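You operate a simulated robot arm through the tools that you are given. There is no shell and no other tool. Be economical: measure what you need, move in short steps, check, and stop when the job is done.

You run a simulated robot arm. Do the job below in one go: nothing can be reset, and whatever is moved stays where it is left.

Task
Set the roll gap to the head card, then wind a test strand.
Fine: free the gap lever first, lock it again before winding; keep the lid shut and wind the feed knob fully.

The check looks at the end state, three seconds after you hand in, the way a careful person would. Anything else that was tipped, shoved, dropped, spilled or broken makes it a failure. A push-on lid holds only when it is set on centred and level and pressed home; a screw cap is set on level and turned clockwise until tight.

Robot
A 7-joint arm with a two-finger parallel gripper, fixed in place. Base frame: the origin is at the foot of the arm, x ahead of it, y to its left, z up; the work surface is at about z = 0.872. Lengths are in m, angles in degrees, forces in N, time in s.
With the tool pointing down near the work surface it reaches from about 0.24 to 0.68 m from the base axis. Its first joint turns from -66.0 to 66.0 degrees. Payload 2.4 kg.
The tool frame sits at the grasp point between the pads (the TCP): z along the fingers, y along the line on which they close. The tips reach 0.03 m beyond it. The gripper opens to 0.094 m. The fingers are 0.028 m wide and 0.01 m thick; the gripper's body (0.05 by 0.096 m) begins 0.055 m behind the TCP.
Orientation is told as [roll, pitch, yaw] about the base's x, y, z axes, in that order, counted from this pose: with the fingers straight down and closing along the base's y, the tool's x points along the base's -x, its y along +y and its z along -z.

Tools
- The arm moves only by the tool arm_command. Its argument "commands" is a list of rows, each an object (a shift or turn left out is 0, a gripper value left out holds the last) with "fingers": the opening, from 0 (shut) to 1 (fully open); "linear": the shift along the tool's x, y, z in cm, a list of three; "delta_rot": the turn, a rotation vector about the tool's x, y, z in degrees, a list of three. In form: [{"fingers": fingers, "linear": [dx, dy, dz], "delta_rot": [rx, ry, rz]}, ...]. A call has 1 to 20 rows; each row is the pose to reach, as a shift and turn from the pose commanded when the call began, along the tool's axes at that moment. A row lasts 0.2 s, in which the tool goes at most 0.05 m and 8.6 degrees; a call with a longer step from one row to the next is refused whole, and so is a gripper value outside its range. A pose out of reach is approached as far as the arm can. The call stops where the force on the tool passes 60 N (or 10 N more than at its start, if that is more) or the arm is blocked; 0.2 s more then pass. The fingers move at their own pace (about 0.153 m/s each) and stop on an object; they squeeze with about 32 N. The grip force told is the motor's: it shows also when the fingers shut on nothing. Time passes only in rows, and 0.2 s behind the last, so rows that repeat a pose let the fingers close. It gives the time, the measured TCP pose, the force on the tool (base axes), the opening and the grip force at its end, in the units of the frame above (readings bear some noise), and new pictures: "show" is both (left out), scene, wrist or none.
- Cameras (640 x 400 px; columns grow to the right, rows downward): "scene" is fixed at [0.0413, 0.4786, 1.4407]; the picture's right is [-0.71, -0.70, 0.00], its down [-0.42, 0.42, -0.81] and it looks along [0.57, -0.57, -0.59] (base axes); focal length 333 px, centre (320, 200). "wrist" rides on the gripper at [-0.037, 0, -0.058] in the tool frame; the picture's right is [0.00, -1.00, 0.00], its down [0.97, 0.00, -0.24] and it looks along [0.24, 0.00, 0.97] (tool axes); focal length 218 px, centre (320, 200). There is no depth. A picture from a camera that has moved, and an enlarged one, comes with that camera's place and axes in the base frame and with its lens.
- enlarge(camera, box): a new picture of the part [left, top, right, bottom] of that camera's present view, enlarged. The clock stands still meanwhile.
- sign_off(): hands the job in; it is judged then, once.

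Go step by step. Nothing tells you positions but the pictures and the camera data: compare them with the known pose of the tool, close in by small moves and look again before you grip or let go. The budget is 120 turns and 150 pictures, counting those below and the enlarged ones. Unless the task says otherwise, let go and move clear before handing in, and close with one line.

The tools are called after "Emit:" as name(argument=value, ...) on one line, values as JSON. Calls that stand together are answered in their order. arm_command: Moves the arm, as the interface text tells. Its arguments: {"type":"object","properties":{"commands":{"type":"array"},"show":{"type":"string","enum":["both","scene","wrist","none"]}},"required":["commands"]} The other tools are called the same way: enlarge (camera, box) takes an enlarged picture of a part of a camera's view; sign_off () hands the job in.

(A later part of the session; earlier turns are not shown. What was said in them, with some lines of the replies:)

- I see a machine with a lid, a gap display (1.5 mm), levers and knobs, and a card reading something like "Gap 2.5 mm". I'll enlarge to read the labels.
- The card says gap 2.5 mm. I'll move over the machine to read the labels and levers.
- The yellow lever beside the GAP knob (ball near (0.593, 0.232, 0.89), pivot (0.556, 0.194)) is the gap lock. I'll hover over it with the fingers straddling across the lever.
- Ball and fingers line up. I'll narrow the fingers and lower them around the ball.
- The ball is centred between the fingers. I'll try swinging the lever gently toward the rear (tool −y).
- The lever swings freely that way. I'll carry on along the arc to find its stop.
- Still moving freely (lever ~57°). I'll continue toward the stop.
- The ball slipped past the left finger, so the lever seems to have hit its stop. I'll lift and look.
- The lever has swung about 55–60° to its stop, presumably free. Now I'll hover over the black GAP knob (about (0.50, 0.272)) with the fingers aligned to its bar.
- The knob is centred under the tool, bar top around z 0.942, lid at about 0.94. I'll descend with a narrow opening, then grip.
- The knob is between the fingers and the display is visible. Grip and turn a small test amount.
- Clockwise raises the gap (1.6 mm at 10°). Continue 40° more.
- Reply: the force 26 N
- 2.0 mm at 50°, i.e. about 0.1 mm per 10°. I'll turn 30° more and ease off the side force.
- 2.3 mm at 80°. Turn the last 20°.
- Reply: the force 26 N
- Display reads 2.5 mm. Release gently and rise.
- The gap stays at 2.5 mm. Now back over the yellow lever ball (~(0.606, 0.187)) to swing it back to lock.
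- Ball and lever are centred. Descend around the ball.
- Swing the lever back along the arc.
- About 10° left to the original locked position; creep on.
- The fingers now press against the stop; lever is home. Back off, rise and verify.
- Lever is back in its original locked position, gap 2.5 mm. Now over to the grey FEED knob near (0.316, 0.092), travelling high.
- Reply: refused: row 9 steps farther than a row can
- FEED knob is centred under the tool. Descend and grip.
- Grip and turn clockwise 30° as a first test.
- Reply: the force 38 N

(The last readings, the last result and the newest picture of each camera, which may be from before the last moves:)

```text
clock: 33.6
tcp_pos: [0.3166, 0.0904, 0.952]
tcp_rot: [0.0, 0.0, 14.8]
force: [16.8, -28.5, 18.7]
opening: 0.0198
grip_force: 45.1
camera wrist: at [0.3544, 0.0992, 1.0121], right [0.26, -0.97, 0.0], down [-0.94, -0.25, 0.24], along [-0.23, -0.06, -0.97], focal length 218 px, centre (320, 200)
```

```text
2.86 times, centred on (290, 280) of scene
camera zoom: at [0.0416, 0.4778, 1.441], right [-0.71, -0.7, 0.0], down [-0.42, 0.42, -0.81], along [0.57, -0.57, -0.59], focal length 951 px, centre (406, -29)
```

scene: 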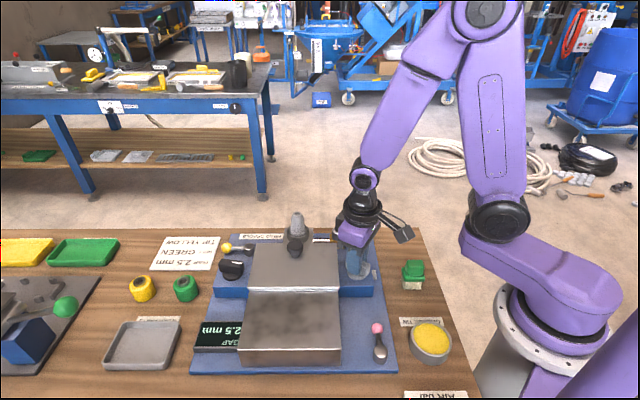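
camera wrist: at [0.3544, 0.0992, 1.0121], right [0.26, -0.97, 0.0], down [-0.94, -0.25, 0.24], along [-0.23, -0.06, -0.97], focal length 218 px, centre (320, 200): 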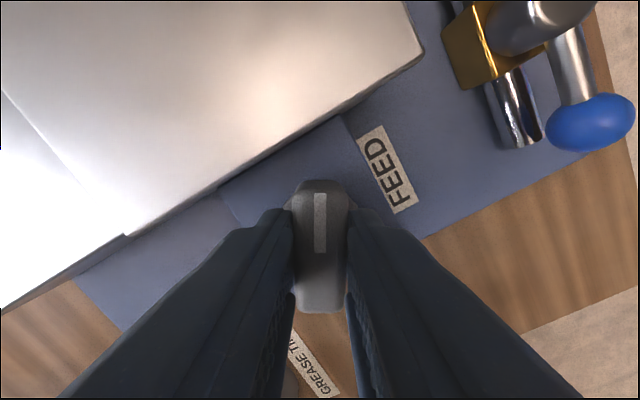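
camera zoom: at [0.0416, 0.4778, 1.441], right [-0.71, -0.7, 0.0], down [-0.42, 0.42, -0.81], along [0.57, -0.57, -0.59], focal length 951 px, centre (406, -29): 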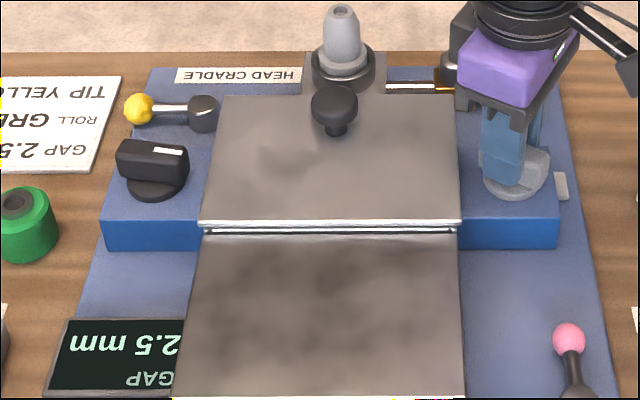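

The knob turns with the gripper. I'll relieve the side force a little and continue clockwise.

Emit:
arm_command(commands=[{"linear": [-0.05, -0.2, -0.15]}, {"linear": [-0.05, -0.2, -0.15], "delta_rot": [0, 0, 8]}, {"linear": [-0.05, -0.2, -0.15], "delta_rot": [0, 0, 16]}, {"linear": [-0.05, -0.2, -0.15], "delta_rot": [0, 0, 24]}, {"linear": [-0.05, -0.2, -0.15], "delta_rot": [0, 0, 32]}, {"linear": [-0.05, -0.2, -0.15], "delta_rot": [0, 0, 40]}, {"linear": [-0.05, -0.2, -0.15], "delta_rot": [0, 0, 48]}, {"linear": [-0.05, -0.2, -0.15], "delta_rot": [0, 0, 56]}, {"linear": [-0.05, -0.2, -0.15], "delta_rot": [0, 0, 60]}, {"linear": [-0.05, -0.2, -0.15], "delta_rot": [0, 0, 60]}], show="both")

```text
clock: 35.8
tcp_pos: [0.3179, 0.0888, 0.9553]
tcp_rot: [-0.2, 0.1, -45.1]
force: [-2.0, -16.8, -28.5]
opening: 0.0198
grip_force: 45.4
camera wrist: at [0.3444, 0.0622, 1.0132], right [-0.71, -0.71, 0.0], down [-0.68, 0.69, 0.24], along [-0.17, 0.17, -0.97], focal length 218 px, centre (320, 200)
```

scene: 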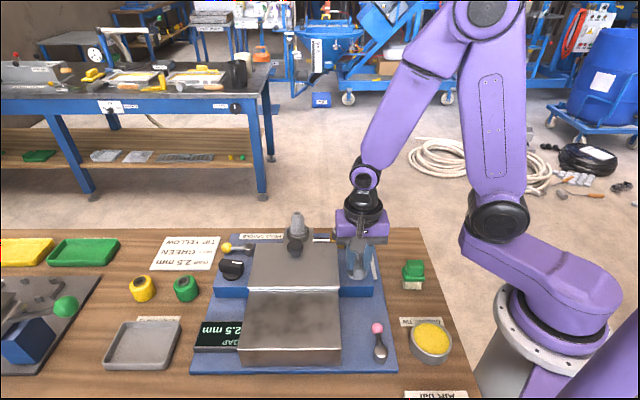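
wrist: 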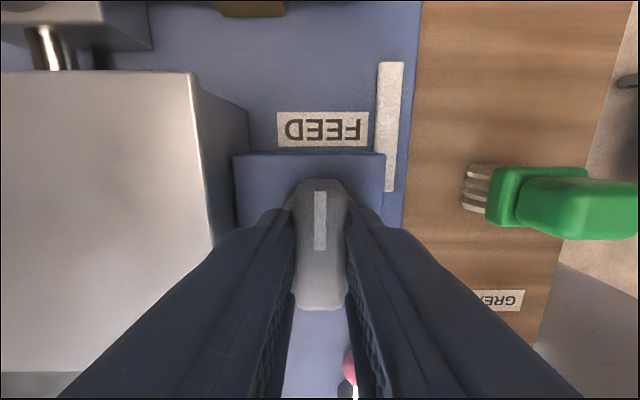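

A white strand is emerging as I wind — the right direction. Continue clockwise.

Emit:
arm_command(commands=[{"linear": [0, 0, 0.15], "delta_rot": [0, 0, 8]}, {"linear": [0, 0, 0.15], "delta_rot": [0, 0, 16]}, {"linear": [0, 0, 0.15], "delta_rot": [0, 0, 24]}, {"linear": [0, 0, 0.15], "delta_rot": [0, 0, 32]}, {"linear": [0, 0, 0.15], "delta_rot": [0, 0, 40]}, {"linear": [0, 0, 0.15], "delta_rot": [0, 0, 48]}, {"linear": [0, 0, 0.15], "delta_rot": [0, 0, 56]}, {"linear": [0, 0, 0.15], "delta_rot": [0, 0, 64]}, {"linear": [0, 0, 0.15], "delta_rot": [0, 0, 72]}, {"linear": [0, 0, 0.15], "delta_rot": [0, 0, 80]}, {"linear": [0, 0, 0.15], "delta_rot": [0, 0, 80]}], show="both")

```text
clock: 38.2
tcp_pos: [0.3162, 0.0896, 0.9529]
tcp_rot: [-0.1, -0.3, -125.0]
force: [-19.3, -4.8, 7.3]
opening: 0.0197
grip_force: 45.3
camera wrist: at [0.2957, 0.0586, 1.012], right [-0.82, 0.57, 0.0], down [0.56, 0.8, 0.24], along [0.13, 0.19, -0.97], focal length 218 px, centre (320, 200)
```

scene: 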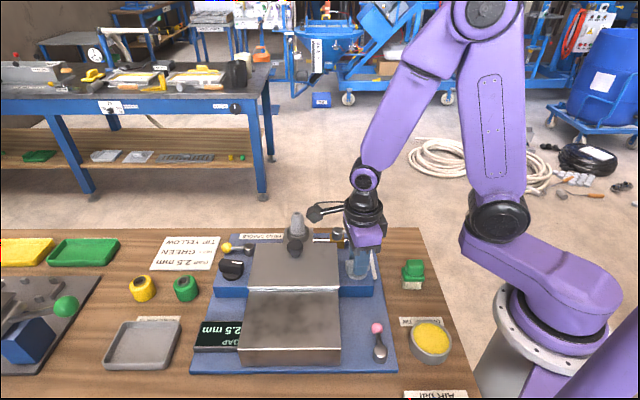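
wrist: 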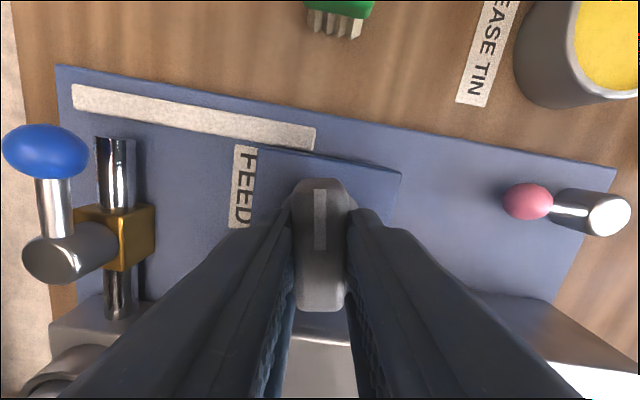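

The strand has grown a lot at 170° of turn. Continue until the stop.

Emit:
arm_command(commands=[{"delta_rot": [0, 0, 8]}, {"delta_rot": [0, 0, 16]}, {"delta_rot": [0, 0, 24]}, {"delta_rot": [0, 0, 32]}, {"delta_rot": [0, 0, 40]}, {"delta_rot": [0, 0, 40]}], show="wrist")

```text
clock: 39.2
tcp_pos: [0.3222, 0.0947, 0.9519]
tcp_rot: [0.1, -1.0, -148.2]
force: [14.2, -20.5, 1.5]
opening: 0.0196
grip_force: 44.8
out of reach, approached as far as the arm can: row 3, 4
stopped in row 4: the force on the tool passed its limit (the readings are from after the stop); the commanded pose is now the measured one
camera wrist: at [0.2931, 0.0746, 1.0126], right [-0.53, 0.85, 0.0], down [0.83, 0.51, 0.22], along [0.19, 0.12, -0.97], focal length 218 px, centre (320, 200)
```

wrist: 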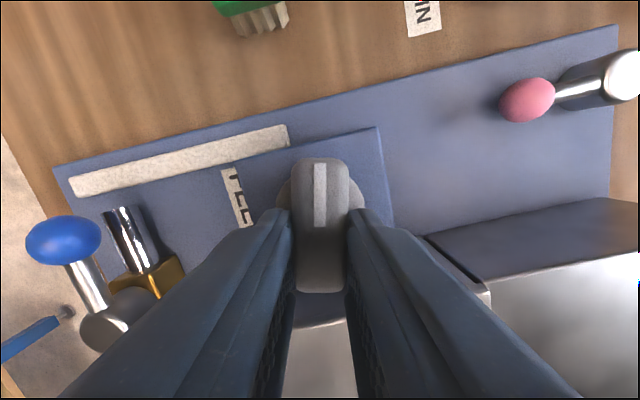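

That was the arm's wrist limit, not the knob's stop. I'll release, lift, rotate back 180° and regrip.

Emit:
arm_command(commands=[{"fingers": 0.45}, {"fingers": 0.45}, {"fingers": 0.45, "linear": [0, 0, -3]}, {"linear": [0, 0, -7]}, {"linear": [0, 0, -9]}, {"linear": [0, 0, -9]}], show="wrist")

Emit:
enlarge(camera="scene", box=[180, 210, 400, 350])

```text
clock: 40.6
tcp_pos: [0.3226, 0.0972, 1.0429]
tcp_rot: [0.0, -1.0, -148.1]
force: [-0.1, 0.2, 0.8]
opening: 0.0422
grip_force: 0.1
camera wrist: at [0.2926, 0.0781, 1.1029], right [-0.53, 0.85, 0.0], down [0.83, 0.52, 0.22], along [0.19, 0.12, -0.97], focal length 218 px, centre (320, 200)
```

wrist: 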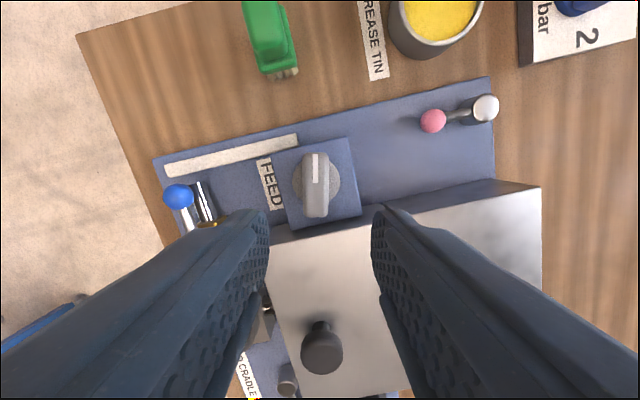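

```text
2.86 times, centred on (290, 280) of scene
camera zoom: at [0.0413, 0.4786, 1.4407], right [-0.71, -0.7, 0.0], down [-0.42, 0.42, -0.81], along [0.57, -0.57, -0.59], focal length 951 px, centre (406, -29)
```

zoom: 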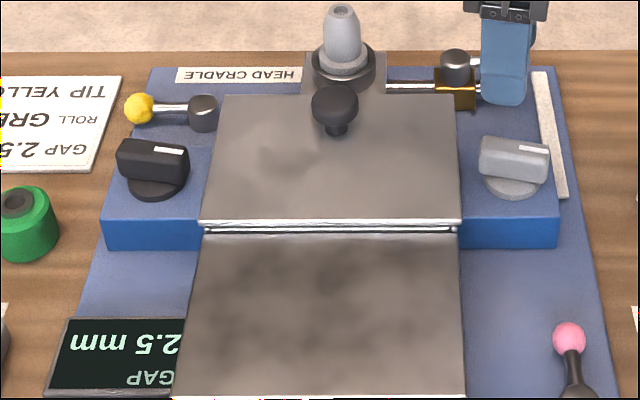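

Knob at about 193°, strand extended. I'll rotate the wrist back 180° to regrip.

Emit:
arm_command(commands=[{"delta_rot": [0, 0, -8]}, {"delta_rot": [0, 0, -16]}, {"delta_rot": [0, 0, -24]}, {"delta_rot": [0, 0, -32]}, {"delta_rot": [0, 0, -40]}, {"delta_rot": [0, 0, -48]}, {"delta_rot": [0, 0, -56]}, {"delta_rot": [0, 0, -64]}, {"delta_rot": [0, 0, -72]}, {"delta_rot": [0, 0, -80]}, {"delta_rot": [0, 0, -88]}, {"delta_rot": [0, 0, -96]}, {"delta_rot": [0, 0, -104]}, {"delta_rot": [0, 0, -112]}, {"delta_rot": [0, 0, -120]}, {"delta_rot": [0, 0, -128]}, {"delta_rot": [0, 0, -136]}, {"delta_rot": [0, 0, -144]}, {"delta_rot": [0, 0, -148]}, {"delta_rot": [0, 0, -148]}], show="none")

```text
clock: 44.8
tcp_pos: [0.3239, 0.0974, 1.0428]
tcp_rot: [-0.6, 0.9, 0.1]
force: [-0.3, -0.1, 0.0]
opening: 0.0422
grip_force: 0.1
```

Emit:
arm_command(commands=[{"linear": [0.2, -0.2, 0], "delta_rot": [-0.2, -0.3, -8]}, {"linear": [0.4, -0.4, 0], "delta_rot": [-0.4, -0.6, -16]}, {"linear": [0.62, -0.67, 0], "delta_rot": [-0.6, -0.9, -24]}, {"linear": [0.62, -0.67, 0], "delta_rot": [-0.6, -0.9, -32]}, {"linear": [0.62, -0.67, 0], "delta_rot": [-0.6, -0.9, -32]}], show="wrist")

```text
clock: 46.0
tcp_pos: [0.3176, 0.0905, 1.0433]
tcp_rot: [0.3, 0.0, 32.0]
force: [-0.3, -0.2, -0.1]
opening: 0.0424
grip_force: 0.1
camera wrist: at [0.3491, 0.1093, 1.1022], right [0.53, -0.85, -0.01], down [-0.82, -0.52, 0.24], along [-0.21, -0.12, -0.97], focal length 218 px, centre (320, 200)
```

wrist: 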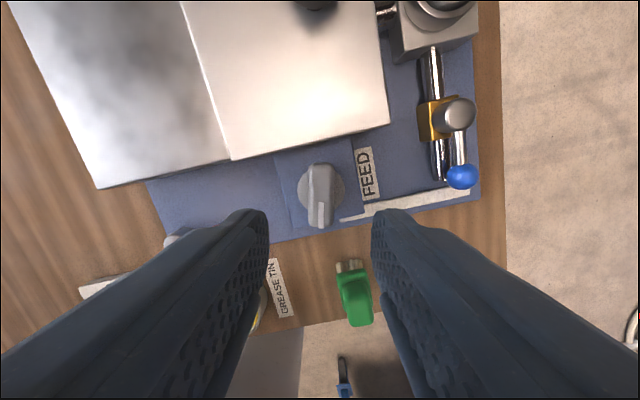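

Aligned with the bar again. Descend, grip and continue clockwise.

Emit:
arm_command(commands=[{"linear": [0, 0, 4]}, {"linear": [0, 0, 7]}, {"linear": [0, 0, 9]}, {"linear": [0, 0, 9]}, {"fingers": 0, "linear": [0, 0, 9]}, {"fingers": 0, "linear": [0, 0, 9]}, {"fingers": 0, "linear": [0, 0, 9]}, {"linear": [0, 0, 9], "delta_rot": [0, 0, 7]}, {"linear": [0, 0, 9], "delta_rot": [0, 0, 14]}, {"linear": [0, 0, 9], "delta_rot": [0, 0, 21]}, {"linear": [0, 0, 9], "delta_rot": [0, 0, 28]}, {"linear": [0, 0, 9], "delta_rot": [0, 0, 28]}], show="wrist")

```text
clock: 48.6
tcp_pos: [0.3187, 0.0904, 0.9535]
tcp_rot: [0.2, -0.1, 4.4]
force: [22.7, -22.0, 9.5]
opening: 0.0304
grip_force: 45.1
camera wrist: at [0.356, 0.0925, 1.0128], right [0.07, -1.0, -0.01], down [-0.97, -0.07, 0.24], along [-0.24, -0.01, -0.97], focal length 218 px, centre (320, 200)
```

wrist: 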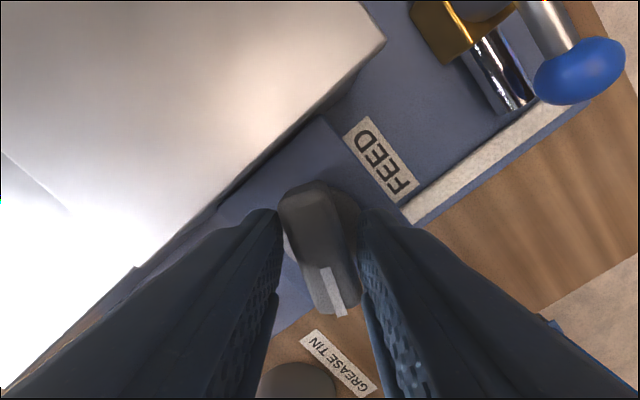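

The fingers have opened and skewed on the bar, suggesting the knob's stop. I'll re-align and check once more.

Emit:
arm_command(commands=[{"fingers": 0.45}, {"fingers": 0.45}, {"fingers": 0.45, "delta_rot": [0, 0, -7]}, {"delta_rot": [0, 0, -14]}, {"delta_rot": [0, 0, -14]}], show="wrist")

Emit:
enlarge(camera="wrist", box=[220, 120, 420, 320])

```text
clock: 49.8
tcp_pos: [0.316, 0.0907, 0.9538]
tcp_rot: [0.2, 0.1, 17.9]
force: [-0.5, -0.1, 0.7]
opening: 0.0422
grip_force: 0.1
camera wrist: at [0.3528, 0.1015, 1.0123], right [0.31, -0.95, -0.01], down [-0.92, -0.3, 0.24], along [-0.23, -0.07, -0.97], focal length 218 px, centre (320, 200)
```

wrist: 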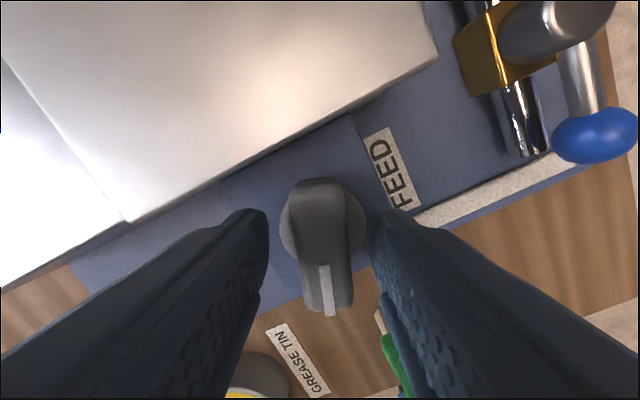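

```text
2.00 times, centred on (320, 220) of wrist
camera zoom: at [0.3528, 0.1015, 1.0123], right [0.31, -0.95, -0.01], down [-0.92, -0.3, 0.24], along [-0.23, -0.07, -0.97], focal length 436 px, centre (320, 160)
```

zoom: 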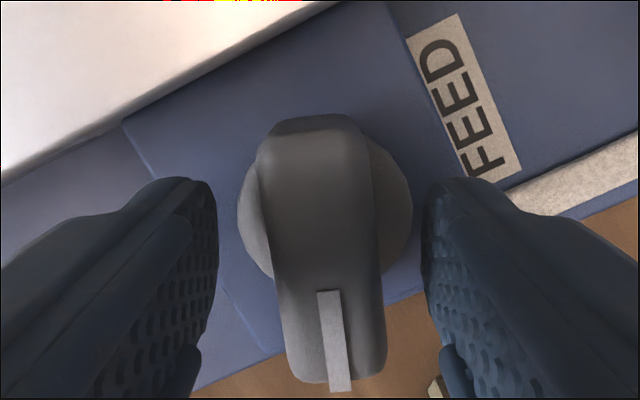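

Bar sits near 24° (about 200° of total turn). One confirming grip and gentle push clockwise.

Emit:
arm_command(commands=[{"delta_rot": [0, 0, -6]}, {"fingers": 0, "delta_rot": [0, 0, -6]}, {"fingers": 0, "delta_rot": [0, 0, -6]}, {"fingers": 0, "delta_rot": [0, 0, -6]}, {"delta_rot": [0, 0, 0]}, {"delta_rot": [0, 0, 6]}, {"delta_rot": [0, 0, 6]}, {"delta_rot": [0, 0, 6]}], show="wrist")

```text
clock: 51.6
tcp_pos: [0.317, 0.0907, 0.9531]
tcp_rot: [0.3, -0.1, 12.0]
force: [17.7, -14.9, -4.0]
opening: 0.0258
grip_force: 44.9
camera wrist: at [0.3552, 0.0974, 1.0122], right [0.21, -0.98, -0.01], down [-0.95, -0.2, 0.24], along [-0.23, -0.04, -0.97], focal length 218 px, centre (320, 200)
```

wrist: 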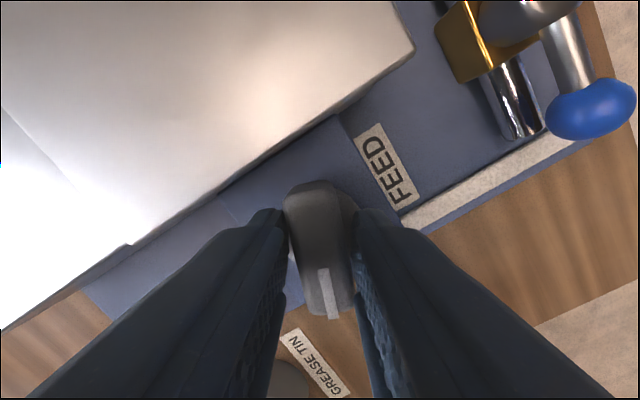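

The knob holds at its stop and the fingers skew again: fully wound. Release, rise and inspect.

Emit:
arm_command(commands=[{"fingers": 0.45}, {"fingers": 0.45}, {"fingers": 0.45, "linear": [0, 0, -3]}, {"linear": [0, 0, -7]}, {"linear": [0, 0, -11]}, {"linear": [0, 0, -15]}, {"linear": [2, 0, -18]}, {"linear": [2, 0, -18]}], show="both")

Emit:
enlarge(camera="scene", box=[180, 210, 460, 390])

Emit:
enlarge(camera="wrist", box=[260, 100, 500, 250])

```text
clock: 53.4
tcp_pos: [0.2974, 0.085, 1.1349]
tcp_rot: [0.2, 0.0, 11.9]
force: [0.4, -0.2, 0.5]
opening: 0.0422
grip_force: 0.0
camera wrist: at [0.3345, 0.0915, 1.1931], right [0.21, -0.98, 0.0], down [-0.95, -0.2, 0.24], along [-0.24, -0.05, -0.97], focal length 218 px, centre (320, 200)
```

scene: 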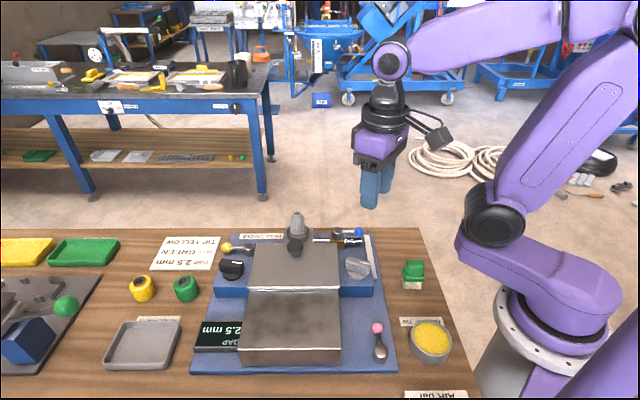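
wrist: 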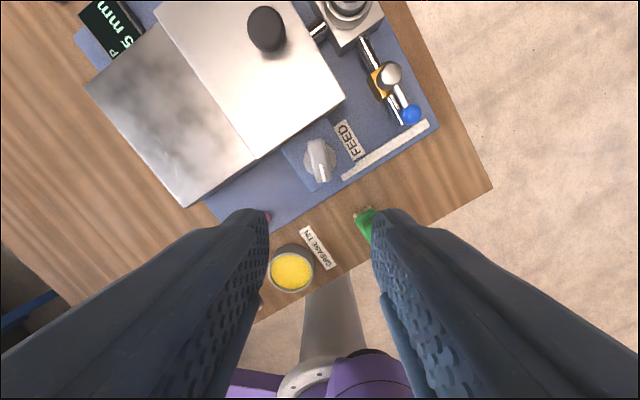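

```text
2.22 times, centred on (320, 300) of scene
camera zoom: at [0.0413, 0.4786, 1.4407], right [-0.71, -0.7, 0.0], down [-0.42, 0.42, -0.81], along [0.57, -0.57, -0.59], focal length 740 px, centre (320, -22)
```

zoom: 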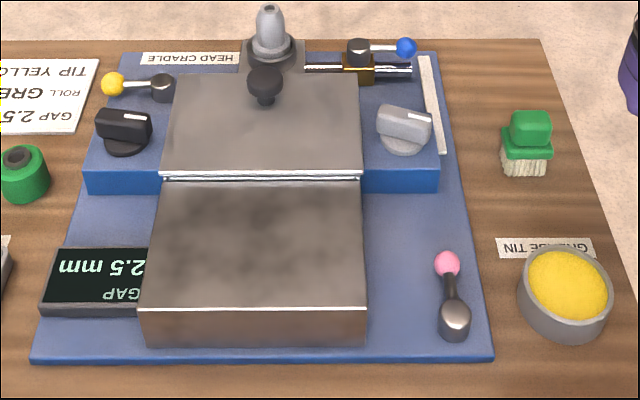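

```text
2.67 times, centred on (380, 175) of wrist
camera zoom: at [0.3345, 0.0915, 1.1931], right [0.21, -0.98, 0.0], down [-0.95, -0.2, 0.24], along [-0.24, -0.05, -0.97], focal length 582 px, centre (160, 267)
```

zoom: 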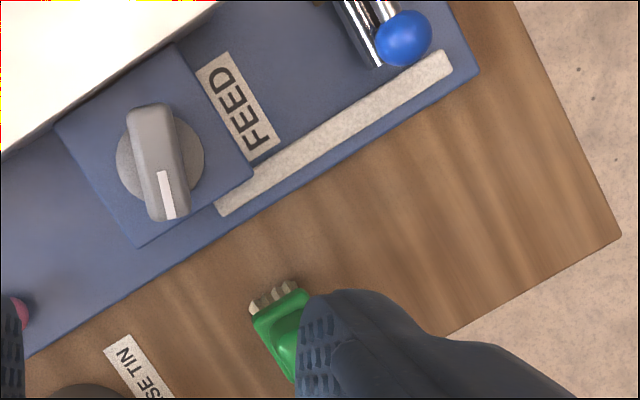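

The gap reads 2.5 mm, the yellow lever is back in its locked position, the lid is shut, and the strand is wound to the knob's stop. The arm is clear, so I'm handing in.

Emit:
sign_off()

```text
The job is handed in.
```

The roll gap is set to the card's 2.5 mm with the lever locked again, and the test strand is wound to the feed knob's stop with the lid kept shut.
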